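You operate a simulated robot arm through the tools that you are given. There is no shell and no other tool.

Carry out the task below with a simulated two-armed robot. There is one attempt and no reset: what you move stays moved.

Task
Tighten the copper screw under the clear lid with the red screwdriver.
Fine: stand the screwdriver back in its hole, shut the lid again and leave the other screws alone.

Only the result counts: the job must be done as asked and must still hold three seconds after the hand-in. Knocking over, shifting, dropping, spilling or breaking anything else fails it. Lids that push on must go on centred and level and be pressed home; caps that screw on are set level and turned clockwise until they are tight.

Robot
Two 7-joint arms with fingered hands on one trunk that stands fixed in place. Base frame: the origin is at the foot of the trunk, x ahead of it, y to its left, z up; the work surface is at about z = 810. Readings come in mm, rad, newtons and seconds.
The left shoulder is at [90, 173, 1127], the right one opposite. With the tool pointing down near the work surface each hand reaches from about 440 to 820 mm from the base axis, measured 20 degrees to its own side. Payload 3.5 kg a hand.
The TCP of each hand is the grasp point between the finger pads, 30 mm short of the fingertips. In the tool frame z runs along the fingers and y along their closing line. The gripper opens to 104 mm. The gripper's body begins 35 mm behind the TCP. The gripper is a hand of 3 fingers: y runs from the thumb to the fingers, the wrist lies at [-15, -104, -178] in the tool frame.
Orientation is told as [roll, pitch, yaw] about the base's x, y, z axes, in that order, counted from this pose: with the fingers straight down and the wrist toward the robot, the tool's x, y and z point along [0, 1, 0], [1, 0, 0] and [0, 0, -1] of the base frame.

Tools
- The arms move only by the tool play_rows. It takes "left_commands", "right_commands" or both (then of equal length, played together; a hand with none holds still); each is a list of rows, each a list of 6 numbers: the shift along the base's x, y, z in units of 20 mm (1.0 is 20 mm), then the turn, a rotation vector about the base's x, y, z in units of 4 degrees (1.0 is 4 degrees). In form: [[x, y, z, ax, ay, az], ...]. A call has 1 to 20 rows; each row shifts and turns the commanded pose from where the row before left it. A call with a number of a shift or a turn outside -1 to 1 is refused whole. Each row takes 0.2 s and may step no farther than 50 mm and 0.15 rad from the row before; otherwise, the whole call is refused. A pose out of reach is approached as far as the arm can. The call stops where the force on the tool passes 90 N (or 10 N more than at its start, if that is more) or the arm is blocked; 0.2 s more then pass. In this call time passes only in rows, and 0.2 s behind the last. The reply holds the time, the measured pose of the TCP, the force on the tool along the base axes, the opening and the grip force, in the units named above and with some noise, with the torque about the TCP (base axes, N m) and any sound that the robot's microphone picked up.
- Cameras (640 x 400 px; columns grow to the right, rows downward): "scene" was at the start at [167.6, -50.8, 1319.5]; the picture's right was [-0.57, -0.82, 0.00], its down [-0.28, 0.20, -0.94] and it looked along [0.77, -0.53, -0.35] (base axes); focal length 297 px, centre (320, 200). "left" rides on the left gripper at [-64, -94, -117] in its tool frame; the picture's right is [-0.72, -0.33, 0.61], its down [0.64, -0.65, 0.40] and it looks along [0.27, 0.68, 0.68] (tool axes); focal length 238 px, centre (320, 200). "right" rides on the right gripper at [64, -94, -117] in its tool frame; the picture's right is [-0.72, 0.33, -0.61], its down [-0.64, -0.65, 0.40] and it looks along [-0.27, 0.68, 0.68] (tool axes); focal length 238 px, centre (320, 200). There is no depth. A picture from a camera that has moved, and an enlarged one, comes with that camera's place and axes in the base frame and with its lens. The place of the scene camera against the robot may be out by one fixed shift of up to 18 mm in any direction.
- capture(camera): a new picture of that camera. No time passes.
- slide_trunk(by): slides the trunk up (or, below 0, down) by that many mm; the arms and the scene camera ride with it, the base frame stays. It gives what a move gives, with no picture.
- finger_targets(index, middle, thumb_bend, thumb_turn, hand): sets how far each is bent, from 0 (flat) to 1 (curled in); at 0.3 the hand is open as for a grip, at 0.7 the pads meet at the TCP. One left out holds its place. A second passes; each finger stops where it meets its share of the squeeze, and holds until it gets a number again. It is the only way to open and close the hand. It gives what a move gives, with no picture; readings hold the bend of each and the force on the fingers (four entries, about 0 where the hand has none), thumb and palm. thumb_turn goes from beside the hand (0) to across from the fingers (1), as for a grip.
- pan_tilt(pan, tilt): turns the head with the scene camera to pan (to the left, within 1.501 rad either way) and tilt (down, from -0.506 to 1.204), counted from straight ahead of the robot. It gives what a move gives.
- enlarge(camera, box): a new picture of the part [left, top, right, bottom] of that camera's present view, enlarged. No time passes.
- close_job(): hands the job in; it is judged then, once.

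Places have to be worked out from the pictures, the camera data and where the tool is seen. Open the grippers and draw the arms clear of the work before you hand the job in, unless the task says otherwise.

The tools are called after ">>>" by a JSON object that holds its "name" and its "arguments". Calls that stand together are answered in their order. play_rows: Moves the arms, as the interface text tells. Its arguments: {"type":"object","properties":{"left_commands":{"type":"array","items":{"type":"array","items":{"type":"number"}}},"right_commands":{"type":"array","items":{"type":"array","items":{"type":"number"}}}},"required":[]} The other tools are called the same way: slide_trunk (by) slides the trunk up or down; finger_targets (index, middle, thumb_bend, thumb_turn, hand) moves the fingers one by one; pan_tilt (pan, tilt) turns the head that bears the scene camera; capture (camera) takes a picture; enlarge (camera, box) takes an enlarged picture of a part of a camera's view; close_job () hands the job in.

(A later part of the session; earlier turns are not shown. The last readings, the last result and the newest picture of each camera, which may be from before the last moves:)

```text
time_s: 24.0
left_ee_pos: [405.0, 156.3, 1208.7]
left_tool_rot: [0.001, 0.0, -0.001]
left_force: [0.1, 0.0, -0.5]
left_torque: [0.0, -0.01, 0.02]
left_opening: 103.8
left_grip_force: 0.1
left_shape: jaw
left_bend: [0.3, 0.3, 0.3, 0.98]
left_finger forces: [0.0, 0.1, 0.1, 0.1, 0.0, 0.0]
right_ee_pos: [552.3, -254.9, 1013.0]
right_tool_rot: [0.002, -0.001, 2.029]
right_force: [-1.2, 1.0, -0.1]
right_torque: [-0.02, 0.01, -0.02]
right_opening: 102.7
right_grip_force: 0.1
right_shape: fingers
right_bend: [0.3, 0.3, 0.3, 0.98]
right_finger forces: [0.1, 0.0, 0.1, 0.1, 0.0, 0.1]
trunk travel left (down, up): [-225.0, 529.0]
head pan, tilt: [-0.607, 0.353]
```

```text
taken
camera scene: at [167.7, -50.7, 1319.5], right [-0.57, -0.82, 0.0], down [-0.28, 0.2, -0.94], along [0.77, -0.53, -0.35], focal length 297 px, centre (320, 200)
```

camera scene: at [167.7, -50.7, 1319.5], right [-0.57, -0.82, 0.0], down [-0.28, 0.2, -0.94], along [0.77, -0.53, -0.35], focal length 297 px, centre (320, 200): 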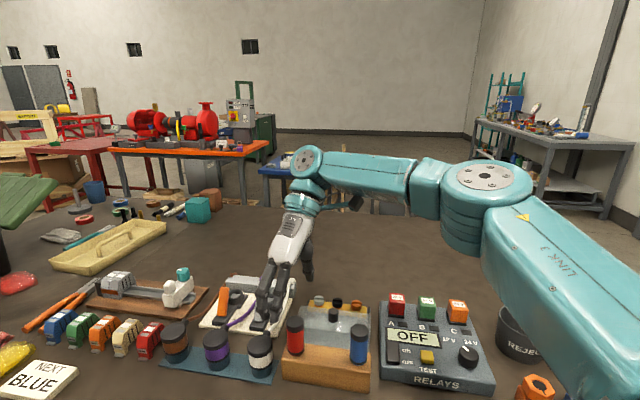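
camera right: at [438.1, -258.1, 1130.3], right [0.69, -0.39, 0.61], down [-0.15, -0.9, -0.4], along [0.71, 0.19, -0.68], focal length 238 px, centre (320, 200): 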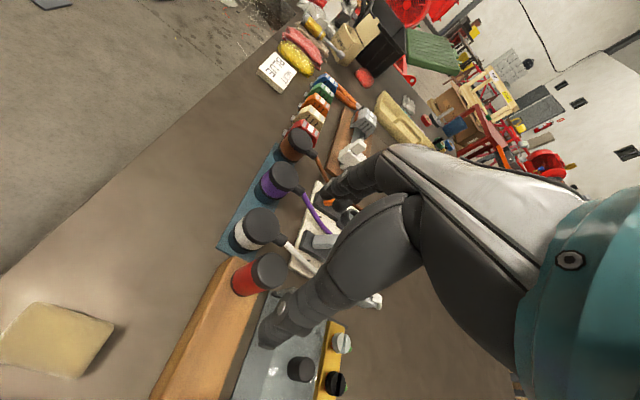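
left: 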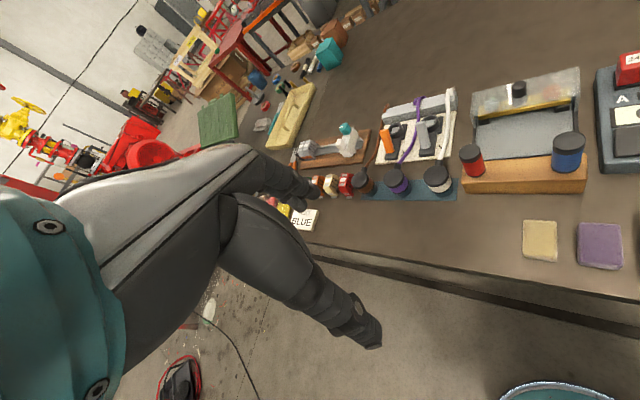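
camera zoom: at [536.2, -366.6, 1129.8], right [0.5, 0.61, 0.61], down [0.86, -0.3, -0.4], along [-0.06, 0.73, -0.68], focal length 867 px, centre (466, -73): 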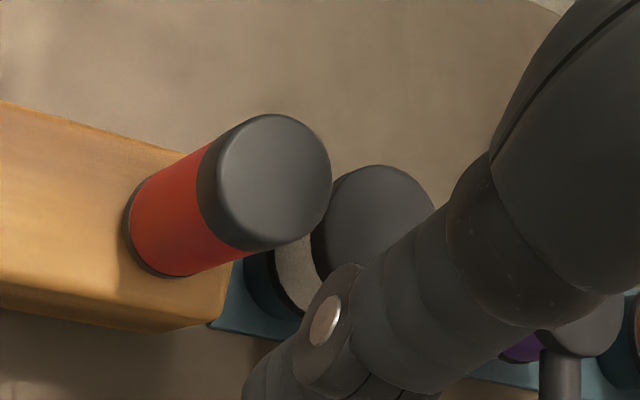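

The hand reaches +116° too, and combining the three views puts the driver at about (553,-257.5) with its top nearer z≈926. I turn back to the station-aligned yaw (-43.7°), where thumb and fingers open over free space, for gripping.

>>> {"name": "play_rows", "arguments": {"right_commands": [[0, 0, 0, 0, 0, -1], [0, 0, 0, 0, 0, -1], [0, 0, 0, 0, 0, -1], [0, 0, 0, 0, 0, -1], [0, 0, 0, 0, 0, -1], [0, 0, 0, 0, 0, -1], [0, 0, 0, 0, 0, -1], [0, 0, 0, 0, 0, -1], [0, 0, 0, 0, 0, -1], [0, 0, 0, 0, 0, -1], [0, 0, 0, 0, 0, -1], [0, 0, 0, 0, 0, -1], [0, 0, 0, 0, 0, -1], [0, 0, 0, 0, 0, -1], [0, 0, 0, 0, 0, -1], [0, 0, 0, 0, 0, -1], [0, 0, 0, 0, 0, -1], [0, 0, 0, 0, 0, -1], [0, 0, 0, 0, 0, -1], [0, 0, 0, 0, 0, -1]]}}

>>> {"name": "play_rows", "arguments": {"right_commands": [[0, 0, 0, 0, 0, -1], [0, 0, 0, 0, 0, -1], [0, 0, 0, 0, 0, -1], [0, 0, 0, 0, 0, -1], [0, 0, 0, 0, 0, -1], [0, 0, 0, 0, 0, -1], [0, 0, 0, 0, 0, -1], [0, 0, 0, 0, 0, -1], [0, 0, 0, 0, 0, -1], [0, 0, 0, 0, 0, -1], [0, 0, 0, 0, 0, -1], [0, 0, 0, 0, 0, -1], [0, 0, 0, 0, 0, -1], [0, 0, 0, 0, 0, -1], [0, 0, 0, 0, 0, -1], [0, 0, 0, 0, 0, -1], [0, 0, 0, 0, 0, -1], [0, 0, 0, 0, 0, -1], [0, 0, 0, 0, 0, -1], [0, 0, 0, 0, 0, -1]]}}

>>> {"name": "enlarge", "arguments": {"camera": "right", "box": [200, 220, 360, 330]}}

```text
time_s: 28.2
left_ee_pos: [404.9, 156.6, 1208.2]
left_tool_rot: [0.001, 0.002, 0.001]
left_force: [0.8, -0.8, -0.6]
left_torque: [-0.01, 0.0, 0.0]
left_opening: 103.7
left_grip_force: 0.0
left_shape: jaw
left_bend: [0.3, 0.3, 0.3, 0.98]
left_finger forces: [0.0, 0.1, 0.1, 0.0, 0.1, 0.0]
right_ee_pos: [552.4, -254.1, 1013.3]
right_tool_rot: [0.0, -0.001, 0.632]
right_force: [0.9, 0.3, -1.0]
right_torque: [0.01, 0.02, 0.02]
right_opening: 102.5
right_grip_force: 0.0
right_shape: fingers
right_bend: [0.3, 0.3, 0.3, 0.98]
right_finger forces: [0.0, 0.0, 0.0, 0.0, 0.0, 0.0]
trunk travel left (down, up): [-225.0, 529.0]
head pan, tilt: [-0.607, 0.353]
```

```text
time_s: 32.4
left_ee_pos: [404.0, 156.7, 1206.9]
left_tool_rot: [-0.001, 0.001, 0.0]
left_force: [0.7, 0.7, -0.3]
left_torque: [-0.02, -0.03, 0.05]
left_opening: 103.7
left_grip_force: 0.1
left_shape: jaw
left_bend: [0.3, 0.3, 0.3, 0.98]
left_finger forces: [0.0, 0.0, 0.0, 0.0, 0.0, 0.1]
right_ee_pos: [552.3, -255.3, 1013.3]
right_tool_rot: [0.0, 0.001, -0.766]
right_force: [0.1, 0.3, 1.4]
right_torque: [0.0, -0.04, -0.01]
right_opening: 102.8
right_grip_force: 0.1
right_shape: fingers
right_bend: [0.3, 0.3, 0.3, 0.98]
right_finger forces: [0.0, 0.0, 0.0, 0.0, 0.1, 0.0]
trunk travel left (down, up): [-225.0, 529.0]
head pan, tilt: [-0.607, 0.353]
```

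```text
3.64 times, centred on (280, 275) of right
camera zoom: at [528.2, -142.3, 1130.3], right [-0.26, -0.74, 0.61], down [-0.91, -0.01, -0.4], along [0.31, -0.67, -0.68], focal length 867 px, centre (466, -73)
```

zoom: 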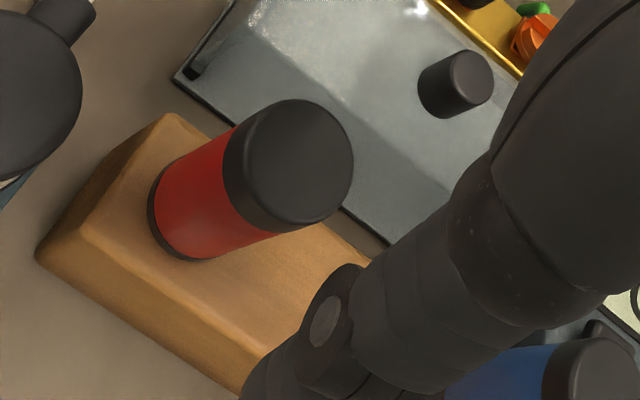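

Refined from three yaw views, the driver axis is near (553,-259). I narrow the opening to about 65 mm, shift 4 mm and go down so the pads straddle the upper handle (TCP z≈906).

>>> {"name": "finger_targets", "arguments": {"hand": "right", "index": 0.45, "middle": 0.45, "thumb_bend": 0.45}}

>>> {"name": "play_rows", "arguments": {"right_commands": [[0.035, -0.185, -0.5, 0, 0, 0], [0, 0, -0.6, 0, 0, 0], [0, 0, -0.6, 0, 0, 0]]}}

>>> {"name": "capture", "arguments": {"camera": "right"}}

>>> {"name": "enlarge", "arguments": {"camera": "scene", "box": [250, 250, 390, 390]}}

```text
time_s: 33.4
left_ee_pos: [404.1, 155.6, 1208.1]
left_tool_rot: [0.0, -0.001, 0.0]
left_force: [-0.5, -0.3, 1.0]
left_torque: [0.04, 0.0, 0.0]
left_opening: 103.7
left_grip_force: 0.0
left_shape: jaw
left_bend: [0.3, 0.3, 0.3, 0.98]
left_finger forces: [0.1, 0.0, 0.0, 0.0, 0.1, 0.0]
right_ee_pos: [552.7, -255.7, 1013.2]
right_tool_rot: [0.001, 0.001, -0.762]
right_force: [0.3, 0.0, 0.3]
right_torque: [0.0, 0.01, -0.03]
right_opening: 65.8
right_grip_force: 0.1
right_shape: fingers
right_bend: [0.45, 0.45, 0.45, 0.98]
right_finger forces: [0.0, 0.0, 0.1, 0.1, 0.0, 0.1]
trunk travel left (down, up): [-225.0, 529.0]
head pan, tilt: [-0.607, 0.353]
```

```text
time_s: 34.2
left_ee_pos: [404.9, 157.2, 1209.0]
left_tool_rot: [-0.001, 0.0, 0.001]
left_force: [0.5, -0.5, 0.4]
left_torque: [0.04, 0.01, 0.03]
left_opening: 103.6
left_grip_force: 0.0
left_shape: jaw
left_bend: [0.3, 0.3, 0.3, 0.98]
left_finger forces: [0.0, 0.0, 0.1, 0.1, 0.0, 0.0]
right_ee_pos: [553.3, -256.7, 978.6]
right_tool_rot: [0.001, -0.001, -0.766]
right_force: [-0.7, 0.5, -0.6]
right_torque: [0.0, 0.01, -0.01]
right_opening: 65.7
right_grip_force: 0.1
right_shape: fingers
right_bend: [0.45, 0.45, 0.45, 0.98]
right_finger forces: [0.0, 0.1, 0.1, 0.0, 0.1, 0.0]
trunk travel left (down, up): [-225.0, 529.0]
head pan, tilt: [-0.607, 0.353]
```

```text
taken
camera right: at [528.8, -145.1, 1094.9], right [-0.26, -0.74, 0.61], down [-0.91, -0.01, -0.4], along [0.31, -0.67, -0.68], focal length 238 px, centre (320, 200)
```

right: 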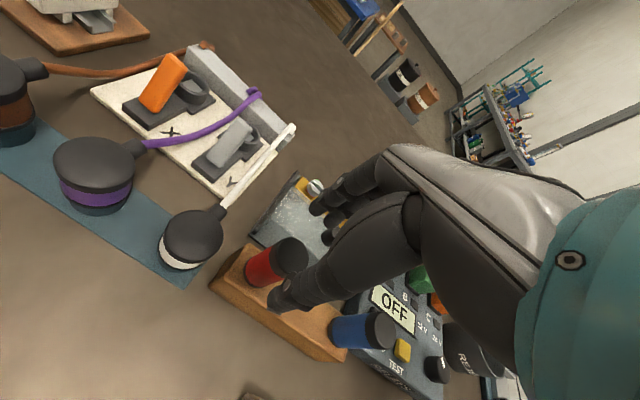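

```text
2.86 times, centred on (320, 320) of scene
camera zoom: at [167.8, -50.8, 1319.4], right [-0.57, -0.82, 0.0], down [-0.28, 0.2, -0.94], along [0.77, -0.53, -0.35], focal length 849 px, centre (320, -143)
```

zoom: 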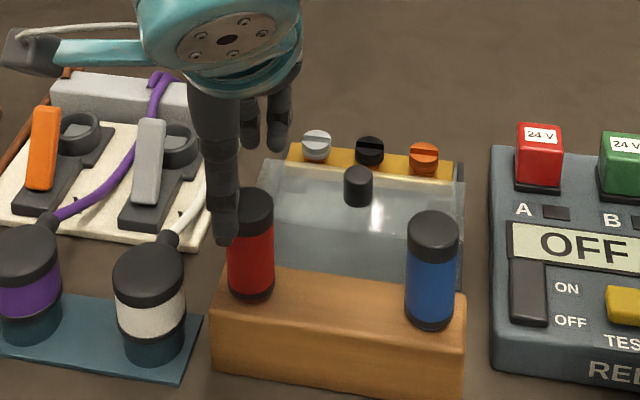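

The driver remains centred in the hand's view. I go down the remaining 72 mm in guarded steps.

>>> {"name": "play_rows", "arguments": {"right_commands": [[0, 0, -0.6, 0, 0, 0], [0, 0, -0.6, 0, 0, 0], [0, 0, -0.6, 0, 0, 0], [0, 0, -0.6, 0, 0, 0], [0, 0, -0.6, 0, 0, 0], [0, 0, -0.6, 0, 0, 0]]}}

>>> {"name": "capture", "arguments": {"camera": "right"}}

>>> {"name": "enlarge", "arguments": {"camera": "scene", "box": [250, 250, 390, 390]}}

```text
time_s: 35.6
left_ee_pos: [405.0, 156.4, 1208.8]
left_tool_rot: [0.001, -0.001, 0.0]
left_force: [1.2, -1.4, -0.5]
left_torque: [0.03, 0.0, 0.04]
left_opening: 103.5
left_grip_force: 0.2
left_shape: jaw
left_bend: [0.3, 0.3, 0.3, 0.98]
left_finger forces: [0.0, 0.0, 0.0, 0.0, 0.0, 0.0]
right_ee_pos: [553.7, -259.0, 907.4]
right_tool_rot: [0.001, -0.001, -0.762]
right_force: [-0.5, -0.7, 0.7]
right_torque: [0.02, -0.03, 0.01]
right_opening: 65.9
right_grip_force: 0.1
right_shape: fingers
right_bend: [0.45, 0.45, 0.45, 0.98]
right_finger forces: [0.0, 0.0, 0.0, 0.0, 0.0, 0.0]
trunk travel left (down, up): [-225.0, 529.0]
head pan, tilt: [-0.607, 0.353]
```

```text
taken
camera right: at [528.0, -145.5, 1024.0], right [-0.26, -0.75, 0.61], down [-0.91, -0.01, -0.4], along [0.31, -0.67, -0.68], focal length 238 px, centre (320, 200)
```

right: 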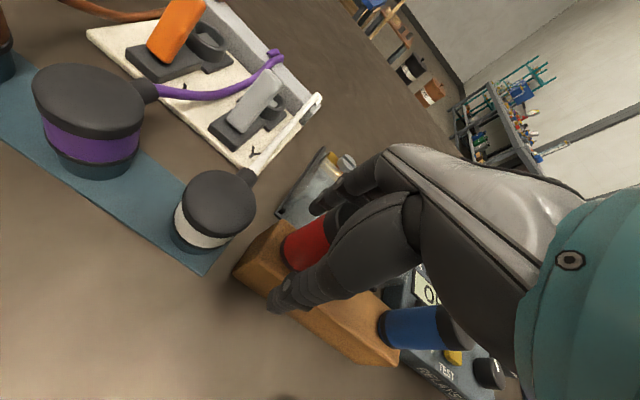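

```text
2.86 times, centred on (320, 320) of scene
camera zoom: at [167.7, -50.8, 1319.5], right [-0.57, -0.82, 0.0], down [-0.28, 0.2, -0.94], along [0.77, -0.53, -0.35], focal length 849 px, centre (320, -143)
```

zoom: 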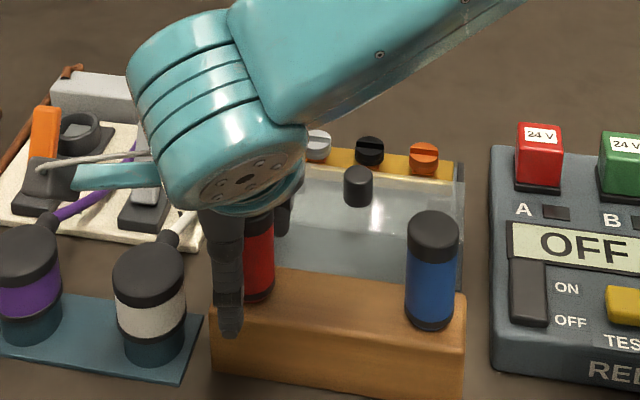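

The pads are either side of the handle with no contact force. I close the hand on the driver.

>>> {"name": "finger_targets", "arguments": {"hand": "right", "index": 0.75, "middle": 0.75, "thumb_bend": 0.75}}

>>> {"name": "enlarge", "arguments": {"camera": "right", "box": [220, 170, 400, 330]}}

>>> {"name": "enlarge", "arguments": {"camera": "scene", "box": [250, 270, 350, 390]}}

```text
time_s: 36.6
left_ee_pos: [404.0, 156.0, 1209.5]
left_tool_rot: [0.0, -0.001, 0.002]
left_force: [0.9, 0.1, -1.1]
left_torque: [0.01, -0.01, 0.0]
left_opening: 103.6
left_grip_force: 0.1
left_shape: jaw
left_bend: [0.3, 0.3, 0.3, 0.98]
left_finger forces: [0.0, 0.0, 0.0, 0.0, 0.0, 0.0]
right_ee_pos: [552.5, -259.6, 907.4]
right_tool_rot: [-0.002, 0.001, -0.765]
right_force: [3.0, -3.9, -0.7]
right_torque: [-0.21, -0.1, -0.01]
right_opening: 21.0
right_grip_force: 21.5
right_shape: fingers
right_bend: [0.73, 0.72, 0.62, 0.95]
right_finger forces: [13.3, 10.5, 0.0, 0.0, 19.1, 0.0]
trunk travel left (down, up): [-225.0, 529.0]
head pan, tilt: [-0.607, 0.353]
```

```text
2.50 times, centred on (310, 250) of right
camera zoom: at [528.3, -146.0, 1023.8], right [-0.26, -0.74, 0.61], down [-0.91, -0.01, -0.4], along [0.31, -0.67, -0.68], focal length 596 px, centre (345, 75)
```

zoom: 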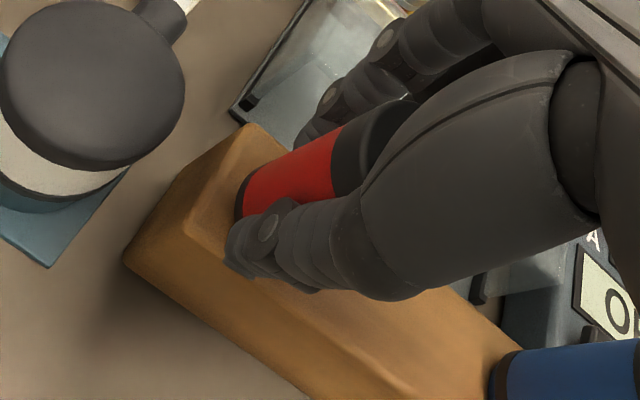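

```text
3.33 times, centred on (300, 330) of scene
camera zoom: at [168.0, -51.2, 1319.4], right [-0.57, -0.82, 0.0], down [-0.28, 0.2, -0.94], along [0.77, -0.53, -0.35], focal length 991 px, centre (387, -233)
```

zoom: 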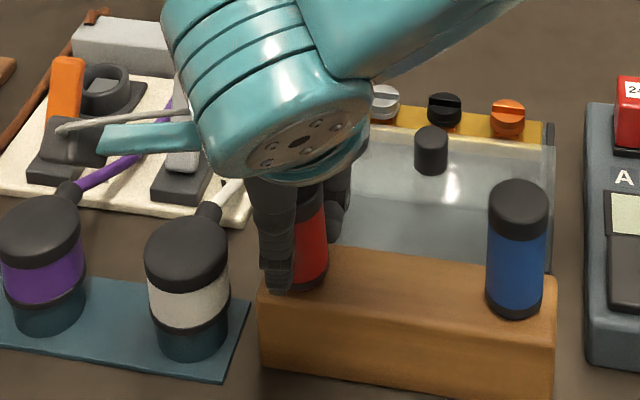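

The grip holds at about 21 N, with a 5 N side load from the hole wall along +F. I shift the hand 2 mm that way to relax it before drawing the driver out.

>>> {"name": "play_rows", "arguments": {"right_commands": [[0.07, -0.07, 0, 0, 0, 0], [0, 0, 0, 0, 0, 0]]}}

```text
time_s: 37.2
left_ee_pos: [403.8, 156.1, 1208.3]
left_tool_rot: [-0.001, 0.0, 0.0]
left_force: [-0.5, 0.1, -0.4]
left_torque: [-0.02, 0.02, 0.01]
left_opening: 103.6
left_grip_force: 0.0
left_shape: jaw
left_bend: [0.3, 0.3, 0.3, 0.98]
left_finger forces: [0.1, 0.0, 0.0, 0.1, 0.0, 0.0]
right_ee_pos: [553.3, -259.9, 906.8]
right_tool_rot: [0.0, 0.0, -0.762]
right_force: [-0.8, -0.6, 0.8]
right_torque: [-0.03, 0.02, 0.02]
right_opening: 21.0
right_grip_force: 20.0
right_shape: fingers
right_bend: [0.73, 0.72, 0.62, 0.95]
right_finger forces: [11.8, 8.3, 0.1, 0.0, 19.9, 0.0]
trunk travel left (down, up): [-225.0, 529.0]
head pan, tilt: [-0.607, 0.353]
```

The side load is gone. I draw the driver straight up about 90 mm.

>>> {"name": "play_rows", "arguments": {"right_commands": [[0, 0, 0.3, 0, 0, 0], [0, 0, 0.5, 0, 0, 0], [0, 0, 0.6, 0, 0, 0], [0, 0, 0.6, 0, 0, 0], [0, 0, 0.6, 0, 0, 0], [0, 0, 0.6, 0, 0, 0], [0, 0, 0.6, 0, 0, 0], [0, 0, 0.6, 0, 0, 0]]}}

>>> {"name": "capture", "arguments": {"camera": "right"}}

>>> {"name": "enlarge", "arguments": {"camera": "scene", "box": [230, 220, 390, 380]}}

```text
time_s: 39.0
left_ee_pos: [403.7, 157.0, 1208.2]
left_tool_rot: [0.0, 0.001, 0.0]
left_force: [-0.5, 0.2, -0.2]
left_torque: [0.01, 0.01, 0.0]
left_opening: 103.7
left_grip_force: 0.1
left_shape: jaw
left_bend: [0.3, 0.3, 0.3, 0.98]
left_finger forces: [0.0, 0.0, 0.0, 0.0, 0.0, 0.0]
right_ee_pos: [553.8, -260.1, 996.1]
right_tool_rot: [0.001, 0.001, -0.764]
right_force: [0.3, 0.7, -1.7]
right_torque: [-0.01, 0.0, -0.02]
right_opening: 21.4
right_grip_force: 19.8
right_shape: fingers
right_bend: [0.73, 0.72, 0.62, 0.95]
right_finger forces: [11.8, 8.2, 0.1, 0.0, 19.8, 0.0]
trunk travel left (down, up): [-225.0, 529.0]
head pan, tilt: [-0.607, 0.353]
```

```text
taken
camera right: at [529.4, -147.0, 1112.1], right [-0.26, -0.74, 0.61], down [-0.91, -0.01, -0.4], along [0.31, -0.67, -0.68], focal length 238 px, centre (320, 200)
```

right: 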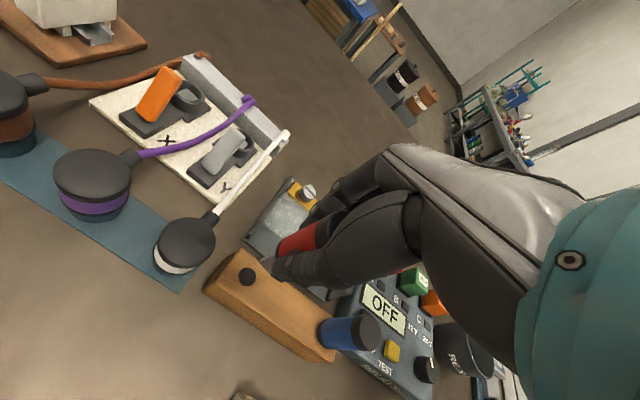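

```text
2.50 times, centred on (310, 300) of scene
camera zoom: at [167.5, -50.8, 1319.5], right [-0.57, -0.82, 0.0], down [-0.28, 0.2, -0.94], along [0.77, -0.53, -0.35], focal length 743 px, centre (345, -50)
```

zoom: 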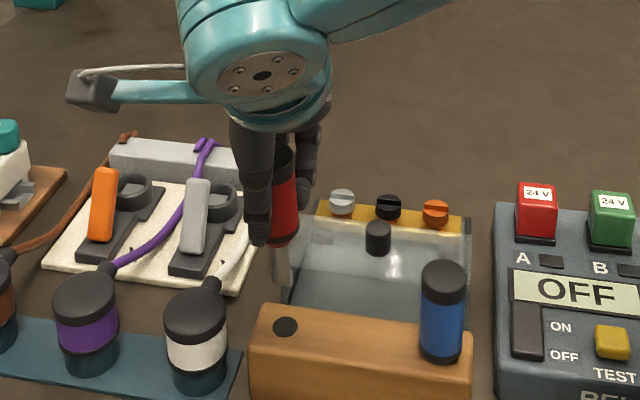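

The driver is out of its hole and held. I enlarge to see the shaft, its blade and the hole.

>>> {"name": "enlarge", "arguments": {"camera": "right", "box": [200, 190, 340, 330]}}

>>> {"name": "enlarge", "arguments": {"camera": "scene", "box": [270, 260, 330, 320]}}

```text
2.86 times, centred on (270, 260) of right
camera zoom: at [529.4, -147.0, 1112.1], right [-0.26, -0.74, 0.61], down [-0.91, -0.01, -0.4], along [0.31, -0.67, -0.68], focal length 681 px, centre (463, 29)
```

zoom: 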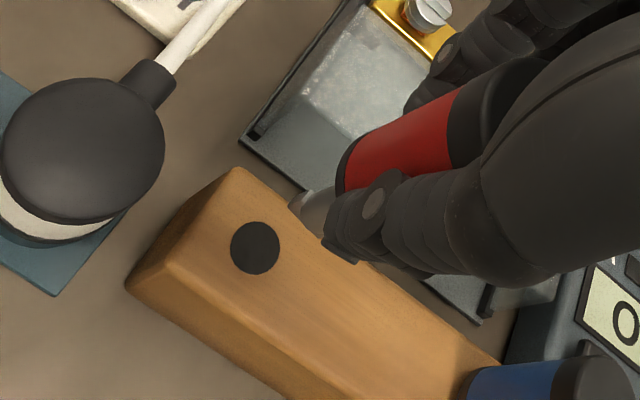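

```text
6.67 times, centred on (300, 290) of scene
camera zoom: at [167.5, -50.8, 1319.5], right [-0.57, -0.82, 0.0], down [-0.28, 0.2, -0.94], along [0.77, -0.53, -0.35], focal length 1982 px, centre (453, -400)
```

zoom: 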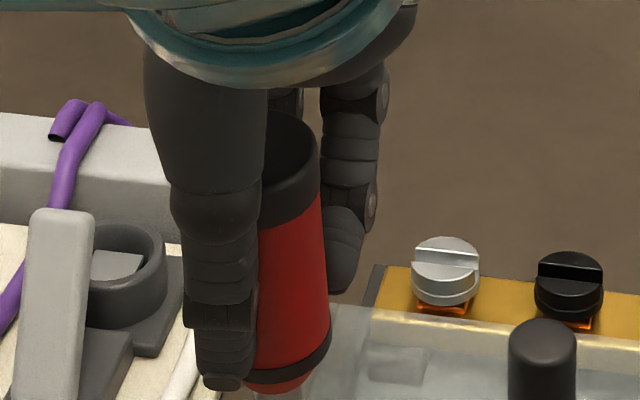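

I look at the shaft region lower down in the scene view to check the driver is upright and see the blade.

>>> {"name": "enlarge", "arguments": {"camera": "scene", "box": [265, 290, 325, 340]}}

>>> {"name": "enlarge", "arguments": {"camera": "right", "box": [240, 220, 310, 270]}}

```text
8.00 times, centred on (295, 315) of scene
camera zoom: at [167.5, -50.8, 1319.5], right [-0.57, -0.82, 0.0], down [-0.28, 0.2, -0.94], along [0.77, -0.53, -0.35], focal length 2378 px, centre (520, -720)
```

zoom: 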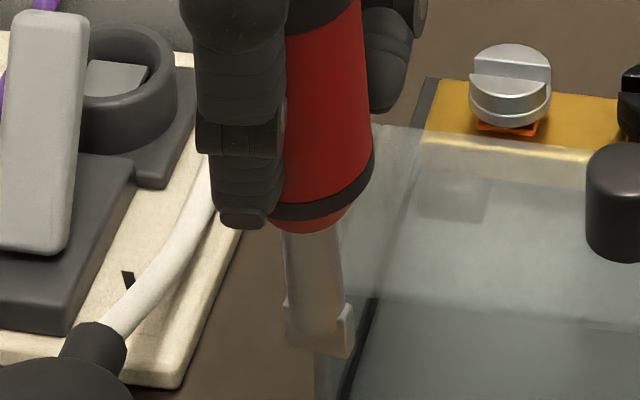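

```text
8.00 times, centred on (275, 245) of right
camera zoom: at [529.4, -147.0, 1112.1], right [-0.26, -0.74, 0.61], down [-0.91, -0.01, -0.4], along [0.31, -0.67, -0.68], focal length 1907 px, centre (680, -160)
```

zoom: 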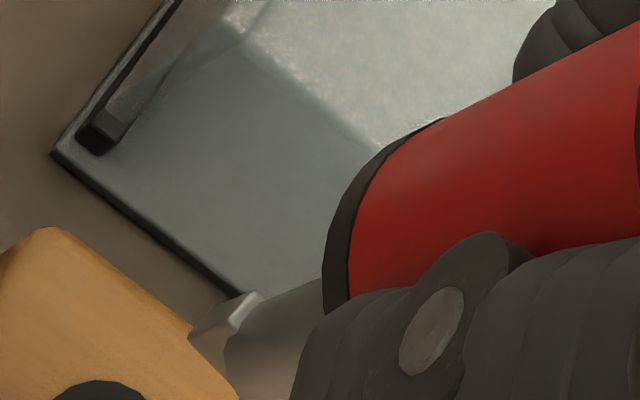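

The driver hangs essentially upright, with a roughly 16 mm wide flat blade lying along the slot direction, shaft about 40 mm. I carry it over the lid knob with margin to hover above the copper screw.

>>> {"name": "play_rows", "arguments": {"right_commands": [[0, 0, 0.8, 0, 0, 0], [0.215, -0.912, 0, 0, 0, 0], [0.215, -0.912, 0, 0, 0, 0], [0.215, -0.912, 0, 0, 0, 0], [0.215, -0.912, 0, 0, 0, 0], [0.215, -0.912, 0, 0, 0, 0], [0.215, -0.912, 0, 0, 0, 0], [0.215, -0.912, 0, 0, 0, 0], [0.215, -0.912, 0, 0, 0, 0], [0.215, -0.912, 0, 0, 0, 0], [0.215, -0.912, 0, 0, 0, 0]]}}

>>> {"name": "capture", "arguments": {"camera": "right"}}

>>> {"name": "enlarge", "arguments": {"camera": "scene", "box": [300, 240, 400, 330]}}

```text
time_s: 41.4
left_ee_pos: [404.0, 156.6, 1208.5]
left_tool_rot: [0.001, -0.001, 0.002]
left_force: [-0.5, 0.4, 0.0]
left_torque: [0.0, -0.03, 0.04]
left_opening: 103.5
left_grip_force: 0.1
left_shape: jaw
left_bend: [0.3, 0.3, 0.3, 0.98]
left_finger forces: [0.0, 0.1, 0.0, 0.0, 0.0, 0.1]
right_ee_pos: [597.6, -441.7, 1011.9]
right_tool_rot: [-0.001, 0.0, -0.761]
right_force: [-0.3, 0.2, -2.1]
right_torque: [0.0, -0.02, -0.02]
right_opening: 21.5
right_grip_force: 20.1
right_shape: fingers
right_bend: [0.73, 0.72, 0.62, 0.95]
right_finger forces: [11.9, 8.3, 0.1, 0.0, 20.0, 0.0]
trunk travel left (down, up): [-225.0, 529.0]
head pan, tilt: [-0.607, 0.353]
```

```text
taken
camera right: at [572.8, -329.5, 1129.3], right [-0.26, -0.74, 0.61], down [-0.91, -0.01, -0.4], along [0.31, -0.67, -0.68], focal length 238 px, centre (320, 200)
```

right: 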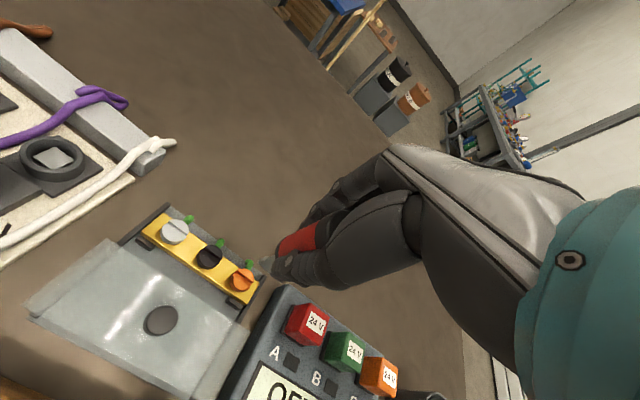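

```text
4.44 times, centred on (350, 285) of scene
camera zoom: at [167.8, -51.0, 1319.4], right [-0.57, -0.82, 0.0], down [-0.28, 0.2, -0.94], along [0.77, -0.53, -0.35], focal length 1321 px, centre (187, -178)
```

zoom: 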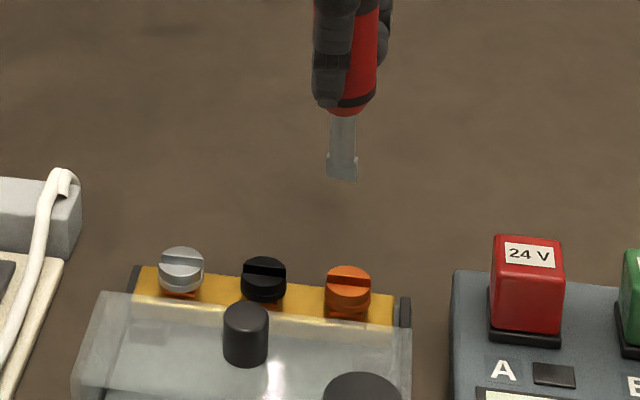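

The copper screw is clear in both views. In the scene view the tip, if lowered straight, would land about 5 mm left of the slot centre. I enlarge both views to refine.

>>> {"name": "enlarge", "arguments": {"camera": "right", "box": [205, 235, 305, 305]}}

>>> {"name": "enlarge", "arguments": {"camera": "scene", "box": [325, 250, 385, 310]}}

```text
5.71 times, centred on (255, 270) of right
camera zoom: at [572.8, -329.5, 1129.3], right [-0.26, -0.74, 0.61], down [-0.91, -0.01, -0.4], along [0.31, -0.67, -0.68], focal length 1362 px, centre (691, -200)
```

zoom: 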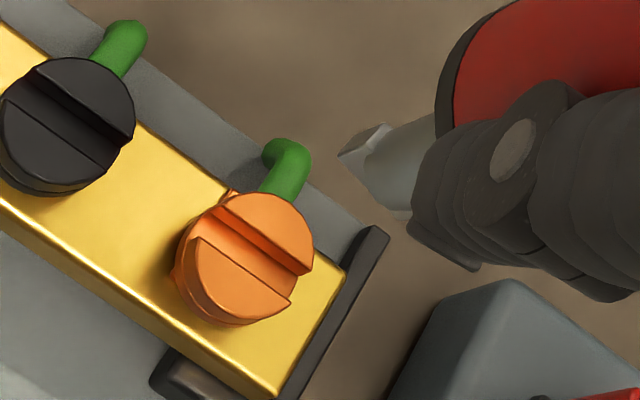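

```text
6.67 times, centred on (355, 280) of scene
camera zoom: at [167.8, -51.0, 1319.4], right [-0.57, -0.82, 0.0], down [-0.28, 0.2, -0.94], along [0.77, -0.53, -0.35], focal length 1982 px, centre (87, -333)
```

zoom: 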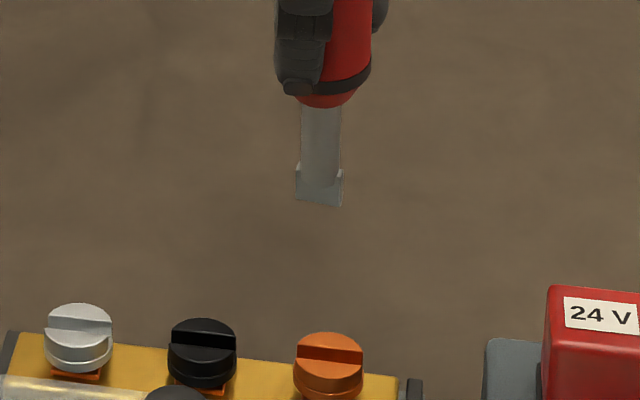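

Combining both views, the slot centre is near (597,-449,852), the tip about 95 mm below TCP, so I need to shift about (-0.6,-6) mm. I shift and lower 44 mm, leaving the tip roughly 20 mm above the screw.

>>> {"name": "play_rows", "arguments": {"right_commands": [[-0.03, -0.3, 0, 0, 0, 0], [0, 0, -0.6, 0, 0, 0], [0, 0, -0.6, 0, 0, 0], [0, 0, -0.6, 0, 0, 0], [0, 0, -0.4, 0, 0, 0]]}}

>>> {"name": "enlarge", "arguments": {"camera": "right", "box": [225, 225, 325, 295]}}

>>> {"name": "enlarge", "arguments": {"camera": "scene", "box": [325, 265, 375, 315]}}

```text
time_s: 42.6
left_ee_pos: [403.7, 157.4, 1208.3]
left_tool_rot: [-0.001, -0.002, -0.001]
left_force: [0.9, 0.8, 0.2]
left_torque: [-0.04, 0.0, 0.01]
left_opening: 103.8
left_grip_force: 0.0
left_shape: jaw
left_bend: [0.3, 0.3, 0.3, 0.98]
left_finger forces: [0.0, 0.0, 0.0, 0.0, 0.1, 0.0]
right_ee_pos: [597.9, -448.5, 967.2]
right_tool_rot: [0.001, 0.0, -0.765]
right_force: [0.4, -0.6, -0.8]
right_torque: [-0.03, 0.0, -0.02]
right_opening: 21.4
right_grip_force: 19.7
right_shape: fingers
right_bend: [0.73, 0.72, 0.62, 0.95]
right_finger forces: [11.9, 8.3, 0.0, 0.0, 20.0, 0.1]
trunk travel left (down, up): [-225.0, 529.0]
head pan, tilt: [-0.607, 0.353]
```

```text
5.71 times, centred on (275, 260) of right
camera zoom: at [573.0, -334.9, 1084.2], right [-0.26, -0.74, 0.61], down [-0.91, -0.01, -0.4], along [0.31, -0.67, -0.68], focal length 1362 px, centre (577, -143)
```

zoom: 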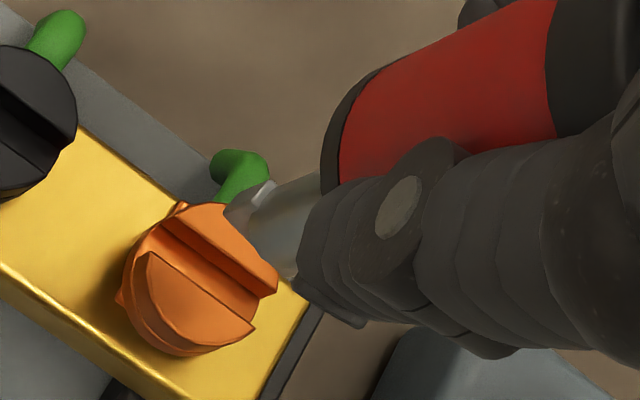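

```text
8.00 times, centred on (350, 290) of scene
camera zoom: at [167.7, -50.9, 1319.5], right [-0.57, -0.82, 0.0], down [-0.28, 0.2, -0.94], along [0.77, -0.53, -0.35], focal length 2378 px, centre (80, -520)
```

zoom: 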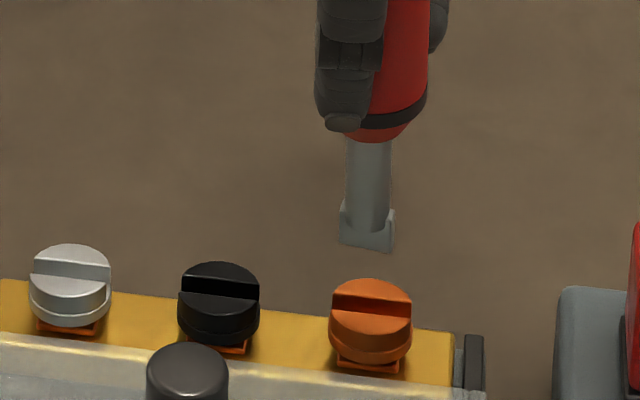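

Close now: the tip is roughly 1.5–2 mm left of the slot centre, and the blade seems a few degrees off the slot. I enlarge strongly to measure the blade and slot angles.

>>> {"name": "enlarge", "arguments": {"camera": "scene", "box": [335, 278, 371, 302]}}

>>> {"name": "enlarge", "arguments": {"camera": "right", "box": [235, 245, 295, 285]}}

```text
16.00 times, centred on (353, 290) of scene
camera zoom: at [167.7, -50.9, 1319.5], right [-0.57, -0.82, 0.0], down [-0.28, 0.2, -0.94], along [0.77, -0.53, -0.35], focal length 4756 px, centre (-208, -1240)
```

zoom: 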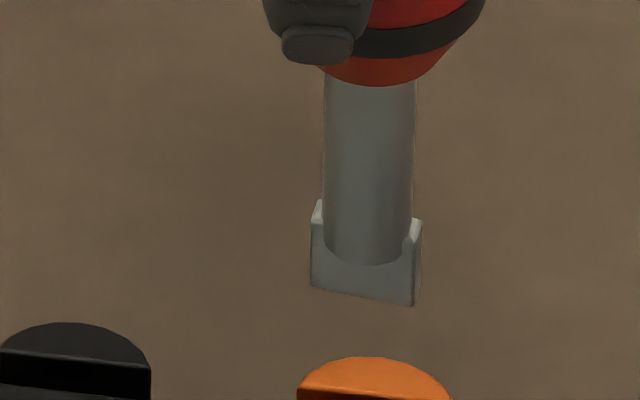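

```text
10.00 times, centred on (265, 265) of right
camera zoom: at [573.0, -334.9, 1084.2], right [-0.26, -0.74, 0.61], down [-0.91, -0.01, -0.4], along [0.31, -0.67, -0.68], focal length 2384 px, centre (870, -450)
```

zoom: 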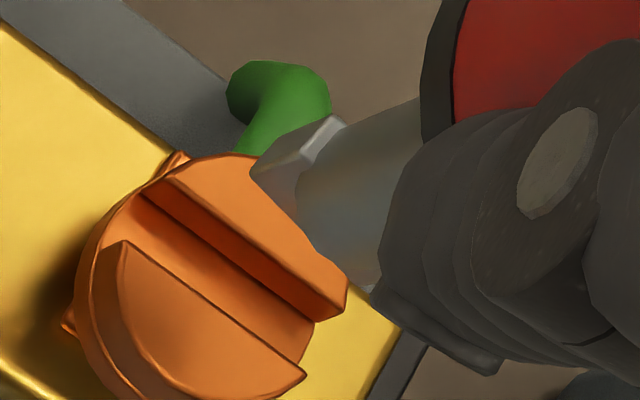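

The blade's right end is turned about 10° toward the robot relative to the slot, and the driver leans about 2°. To find the tip's offset from the hand's turning axis, I rotate 80° counter-clockwise in place and look at where the tip moves.

>>> {"name": "play_rows", "arguments": {"right_commands": [[0, 0, 0.3, 0, 0, 1], [0, 0, 0, 0, 0, 1], [0, 0, 0, 0, 0, 1], [0, 0, 0, 0, 0, 1], [0, 0, 0, 0, 0, 1], [0, 0, 0, 0, 0, 1], [0, 0, 0, 0, 0, 1], [0, 0, 0, 0, 0, 1], [0, 0, 0, 0, 0, 1], [0, 0, 0, 0, 0, 1], [0, 0, 0, 0, 0, 1], [0, 0, 0, 0, 0, 1], [0, 0, 0, 0, 0, 1], [0, 0, 0, 0, 0, 1], [0, 0, 0, 0, 0, 1], [0, 0, 0, 0, 0, 1], [0, 0, 0, 0, 0, 1], [0, 0, 0, 0, 0, 1], [0, 0, 0, 0, 0, 1], [0, 0, -0.3, 0, 0, 1]]}}

>>> {"name": "enlarge", "arguments": {"camera": "scene", "box": [325, 265, 375, 315]}}

>>> {"name": "enlarge", "arguments": {"camera": "scene", "box": [335, 278, 371, 302]}}

>>> {"name": "capture", "arguments": {"camera": "scene"}}

```text
time_s: 46.8
left_ee_pos: [404.2, 156.6, 1208.7]
left_tool_rot: [0.0, 0.0, 0.002]
left_force: [-0.3, -0.2, -0.9]
left_torque: [0.0, 0.0, 0.0]
left_opening: 103.7
left_grip_force: 0.0
left_shape: jaw
left_bend: [0.3, 0.3, 0.3, 0.98]
left_finger forces: [0.1, 0.0, 0.0, 0.0, 0.0, 0.0]
right_ee_pos: [597.6, -448.5, 966.5]
right_tool_rot: [-0.003, 0.001, 0.635]
right_force: [0.0, -0.6, -2.9]
right_torque: [-0.01, -0.01, 0.01]
right_opening: 20.9
right_grip_force: 19.9
right_shape: fingers
right_bend: [0.73, 0.73, 0.62, 0.95]
right_finger forces: [12.0, 8.3, 0.1, 0.0, 19.9, 0.0]
trunk travel left (down, up): [-225.0, 529.0]
head pan, tilt: [-0.607, 0.353]
```

```text
8.00 times, centred on (350, 290) of scene
camera zoom: at [167.9, -50.9, 1319.4], right [-0.57, -0.82, 0.0], down [-0.28, 0.2, -0.94], along [0.77, -0.53, -0.35], focal length 2378 px, centre (80, -520)
```

zoom: 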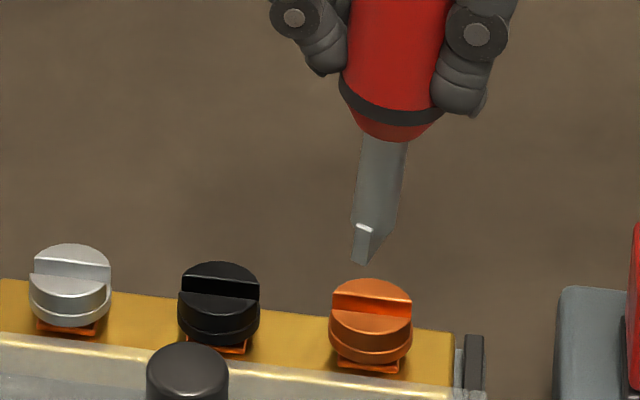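

```text
16.00 times, centred on (353, 290) of scene
camera zoom: at [167.9, -50.9, 1319.4], right [-0.57, -0.82, 0.0], down [-0.28, 0.2, -0.94], along [0.77, -0.53, -0.35], focal length 4756 px, centre (-208, -1240)
```

zoom: 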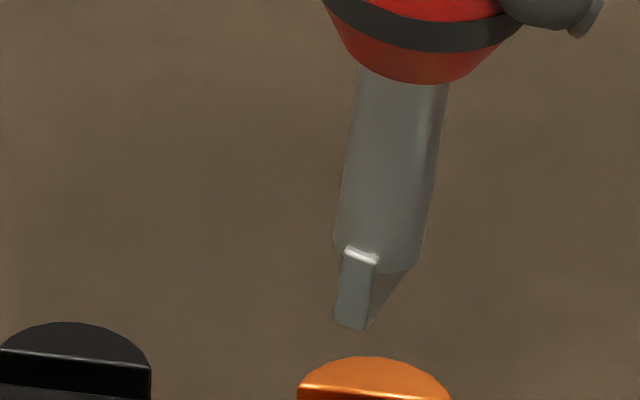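

```text
taken
camera scene: at [167.9, -50.9, 1319.4], right [-0.57, -0.82, 0.0], down [-0.28, 0.2, -0.94], along [0.77, -0.53, -0.35], focal length 297 px, centre (320, 200)
```

scene: 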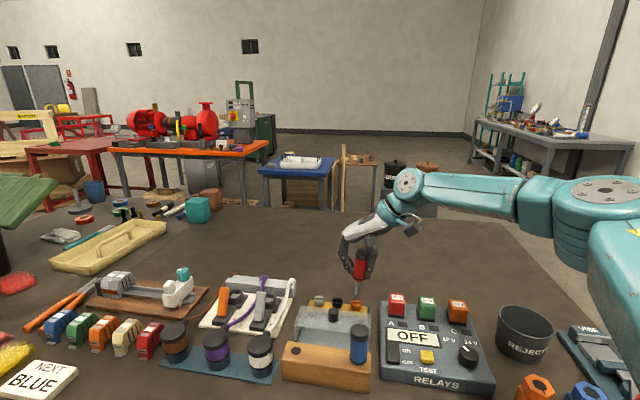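

The tip stays within about 1 mm of the turning axis, but the handle leans about 5° because the fingers pushed it toward the thumb (bends 0.73 vs 0.62). I straighten it in small steps: fingers back slightly while the thumb keeps squeezing.

>>> {"name": "finger_targets", "arguments": {"hand": "right", "index": 0.71, "middle": 0.7, "thumb_bend": 0.8}}

>>> {"name": "enlarge", "arguments": {"camera": "scene", "box": [325, 245, 385, 305]}}

```text
time_s: 47.8
left_ee_pos: [403.9, 157.3, 1208.5]
left_tool_rot: [0.001, -0.001, 0.0]
left_force: [-0.2, 0.3, -0.8]
left_torque: [0.0, 0.01, -0.01]
left_opening: 103.6
left_grip_force: 0.1
left_shape: jaw
left_bend: [0.3, 0.3, 0.3, 0.98]
left_finger forces: [0.1, 0.0, 0.1, 0.1, 0.0, 0.0]
right_ee_pos: [598.0, -448.0, 968.4]
right_tool_rot: [0.001, 0.002, 0.633]
right_force: [-0.7, 0.8, -0.7]
right_torque: [0.0, -0.04, -0.01]
right_opening: 21.0
right_grip_force: 17.1
right_shape: fingers
right_bend: [0.58, 0.66, 0.68, 0.95]
right_finger forces: [11.7, 5.1, 0.0, 0.0, 17.4, 0.0]
trunk travel left (down, up): [-225.0, 529.0]
head pan, tilt: [-0.607, 0.353]
```

```text
6.67 times, centred on (355, 275) of scene
camera zoom: at [167.7, -50.8, 1319.5], right [-0.57, -0.82, 0.0], down [-0.28, 0.2, -0.94], along [0.77, -0.53, -0.35], focal length 1982 px, centre (87, -300)
```

zoom: 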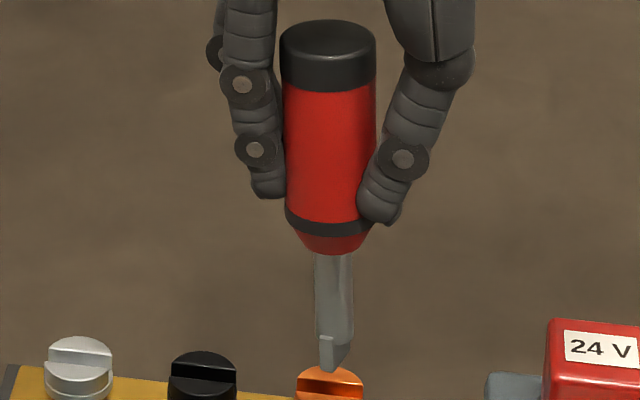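

The handle swung upright in one go (bends 0.58/0.66/0.68, grip 17 N). I enlarge around the tip to re-measure lean, blade direction and tip position.

>>> {"name": "enlarge", "arguments": {"camera": "scene", "box": [335, 278, 371, 302]}}

>>> {"name": "enlarge", "arguments": {"camera": "right", "box": [215, 205, 355, 305]}}

```text
16.00 times, centred on (353, 290) of scene
camera zoom: at [167.7, -50.8, 1319.5], right [-0.57, -0.82, 0.0], down [-0.28, 0.2, -0.94], along [0.77, -0.53, -0.35], focal length 4756 px, centre (-208, -1240)
```

zoom: 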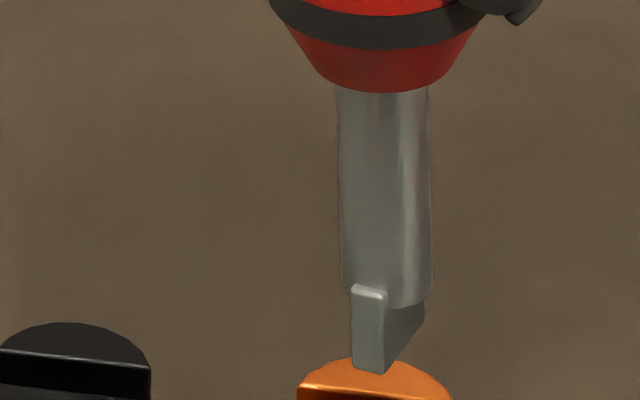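

```text
4.00 times, centred on (285, 255) of right
camera zoom: at [482.8, -450.2, 1084.4], right [0.69, -0.39, 0.61], down [-0.15, -0.9, -0.4], along [0.71, 0.19, -0.68], focal length 953 px, centre (460, -20)
```

zoom: 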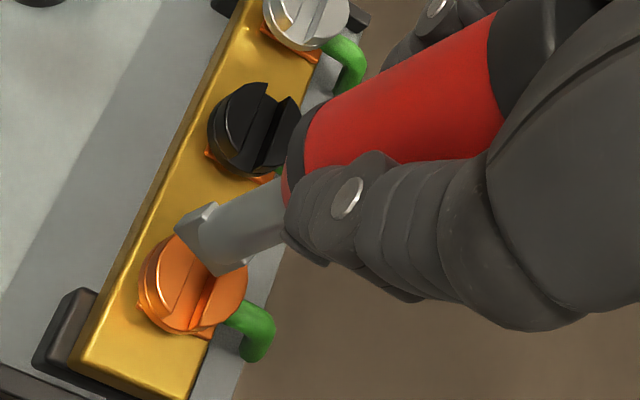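

I enlarge the hand camera's view at the tip to pin down the tip and slot positions relative to each other.

>>> {"name": "enlarge", "arguments": {"camera": "right", "box": [240, 240, 300, 280]}}

>>> {"name": "enlarge", "arguments": {"camera": "scene", "box": [335, 288, 377, 316]}}

```text
10.00 times, centred on (270, 260) of right
camera zoom: at [482.8, -450.2, 1084.4], right [0.69, -0.39, 0.61], down [-0.15, -0.9, -0.4], along [0.71, 0.19, -0.68], focal length 2384 px, centre (820, -400)
```

zoom: 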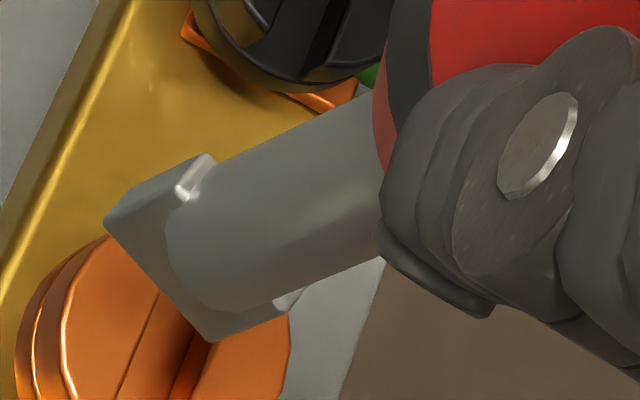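

```text
14.29 times, centred on (356, 302) of scene
camera zoom: at [167.7, -50.8, 1319.5], right [-0.57, -0.82, 0.0], down [-0.28, 0.2, -0.94], along [0.77, -0.53, -0.35], focal length 4246 px, centre (-194, -1257)
```

zoom: 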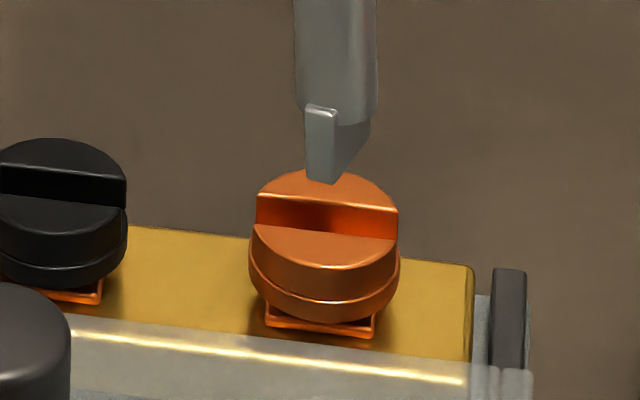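

The tip has swung sideways in the grip (about +8 mm in tool x), which this viewing angle hides. I rotate back by 68° to the yaw where the blade should line up with the slot and look again.

>>> {"name": "play_rows", "arguments": {"right_commands": [[0, 0, 0.3, 0, 0, -1], [0, 0, 0, 0, 0, -1], [0, 0, 0, 0, 0, -1], [0, 0, 0, 0, 0, -1], [0, 0, 0, 0, 0, -1], [0, 0, 0, 0, 0, -1], [0, 0, 0, 0, 0, -1], [0, 0, 0, 0, 0, -1], [0, 0, 0, 0, 0, -1], [0, 0, 0, 0, 0, -1], [0, 0, 0, 0, 0, -1], [0, 0, 0, 0, 0, -1], [0, 0, 0, 0, 0, -1], [0, 0, 0, 0, 0, -1], [0, 0, 0, 0, 0, -1], [0, 0, 0, 0, 0, -1], [0, 0, 0, 0, 0, -1]]}}

>>> {"name": "enlarge", "arguments": {"camera": "scene", "box": [320, 245, 380, 305]}}

>>> {"name": "enlarge", "arguments": {"camera": "scene", "box": [335, 280, 377, 308]}}

>>> {"name": "enlarge", "arguments": {"camera": "right", "box": [215, 205, 355, 305]}}

```text
time_s: 51.4
left_ee_pos: [405.2, 156.5, 1208.9]
left_tool_rot: [0.0, 0.0, 0.002]
left_force: [-0.7, 0.1, 0.3]
left_torque: [0.01, 0.01, -0.02]
left_opening: 103.6
left_grip_force: 0.0
left_shape: jaw
left_bend: [0.3, 0.3, 0.3, 0.98]
left_finger forces: [0.0, 0.1, 0.0, 0.0, 0.0, 0.1]
right_ee_pos: [596.7, -448.2, 973.2]
right_tool_rot: [-0.002, -0.001, -0.556]
right_force: [-0.9, -0.4, -1.6]
right_torque: [-0.03, 0.03, 0.03]
right_opening: 21.4
right_grip_force: 16.9
right_shape: fingers
right_bend: [0.58, 0.66, 0.68, 0.95]
right_finger forces: [11.9, 5.0, 0.1, 0.0, 17.2, 0.1]
trunk travel left (down, up): [-225.0, 529.0]
head pan, tilt: [-0.607, 0.353]
```

```text
6.67 times, centred on (350, 275) of scene
camera zoom: at [167.7, -50.8, 1319.5], right [-0.57, -0.82, 0.0], down [-0.28, 0.2, -0.94], along [0.77, -0.53, -0.35], focal length 1982 px, centre (120, -300)
```

zoom: 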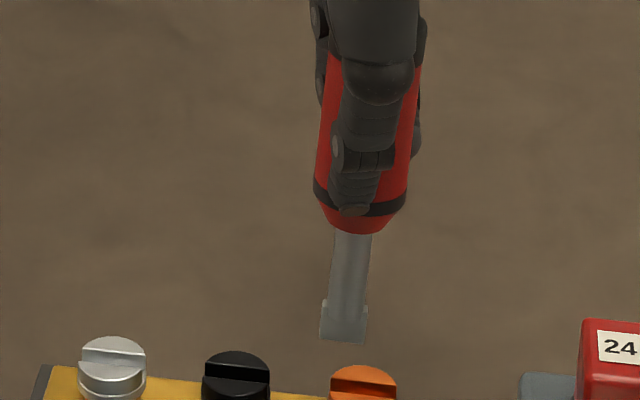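

```text
14.29 times, centred on (356, 294) of scene
camera zoom: at [167.7, -50.8, 1319.5], right [-0.57, -0.82, 0.0], down [-0.28, 0.2, -0.94], along [0.77, -0.53, -0.35], focal length 4246 px, centre (-194, -1143)
```

zoom: 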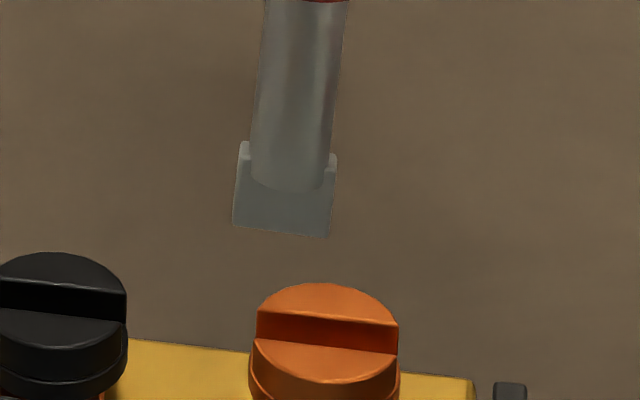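

```text
4.00 times, centred on (285, 255) of right
camera zoom: at [549.6, -342.3, 1089.9], right [-0.1, -0.78, 0.61], down [-0.89, -0.2, -0.4], along [0.44, -0.59, -0.68], focal length 953 px, centre (460, -20)
```

zoom: 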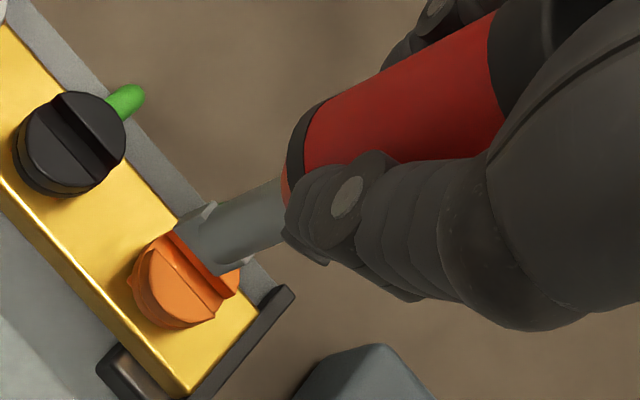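

At this yaw (-32°) the blade is parallel to the slot in both views; the tip sits about 8 mm left of it and the driver leans roughly 2° and 3.6°. I tilt the hand to set the driver vertical and shift so the tip comes above the slot.

>>> {"name": "play_rows", "arguments": {"right_commands": [[-0.18, -0.045, 0, -0.47, -0.24, 0], [-0.18, -0.045, 0, -0.47, -0.235, 0]]}}

>>> {"name": "enlarge", "arguments": {"camera": "scene", "box": [335, 280, 377, 308]}}

>>> {"name": "enlarge", "arguments": {"camera": "right", "box": [215, 205, 355, 305]}}

```text
time_s: 52.0
left_ee_pos: [405.0, 156.6, 1207.9]
left_tool_rot: [0.0, -0.001, 0.0]
left_force: [-0.1, 0.1, 0.2]
left_torque: [-0.01, 0.02, -0.02]
left_opening: 103.7
left_grip_force: 0.0
left_shape: jaw
left_bend: [0.3, 0.3, 0.3, 0.98]
left_finger forces: [0.1, 0.0, 0.0, 0.0, 0.0, 0.1]
right_ee_pos: [589.2, -451.0, 971.9]
right_tool_rot: [-0.039, -0.062, -0.553]
right_force: [-0.4, -0.1, -2.2]
right_torque: [0.03, 0.0, -0.03]
right_opening: 21.0
right_grip_force: 16.7
right_shape: fingers
right_bend: [0.58, 0.66, 0.68, 0.95]
right_finger forces: [11.8, 4.8, 0.0, 0.0, 17.3, 0.0]
trunk travel left (down, up): [-225.0, 529.0]
head pan, tilt: [-0.607, 0.353]
```

```text
14.29 times, centred on (356, 294) of scene
camera zoom: at [167.7, -50.9, 1319.5], right [-0.57, -0.82, 0.0], down [-0.28, 0.2, -0.94], along [0.77, -0.53, -0.35], focal length 4246 px, centre (-194, -1143)
```

zoom: 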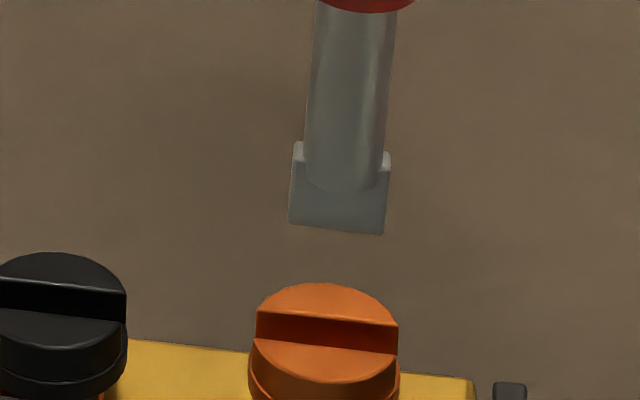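

```text
4.00 times, centred on (285, 255) of right
camera zoom: at [538.4, -337.3, 1081.1], right [-0.12, -0.74, 0.66], down [-0.88, -0.23, -0.42], along [0.46, -0.63, -0.62], focal length 953 px, centre (460, -20)
```

zoom: 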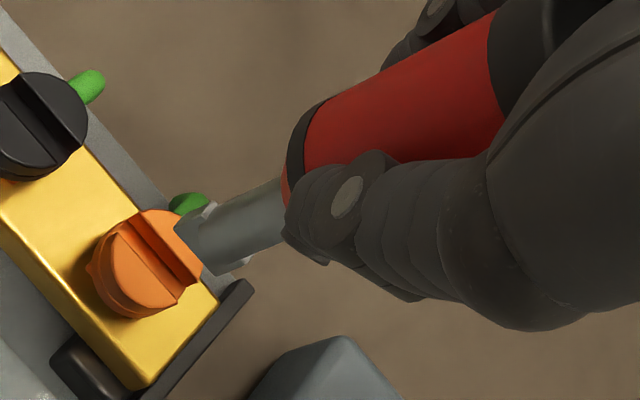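

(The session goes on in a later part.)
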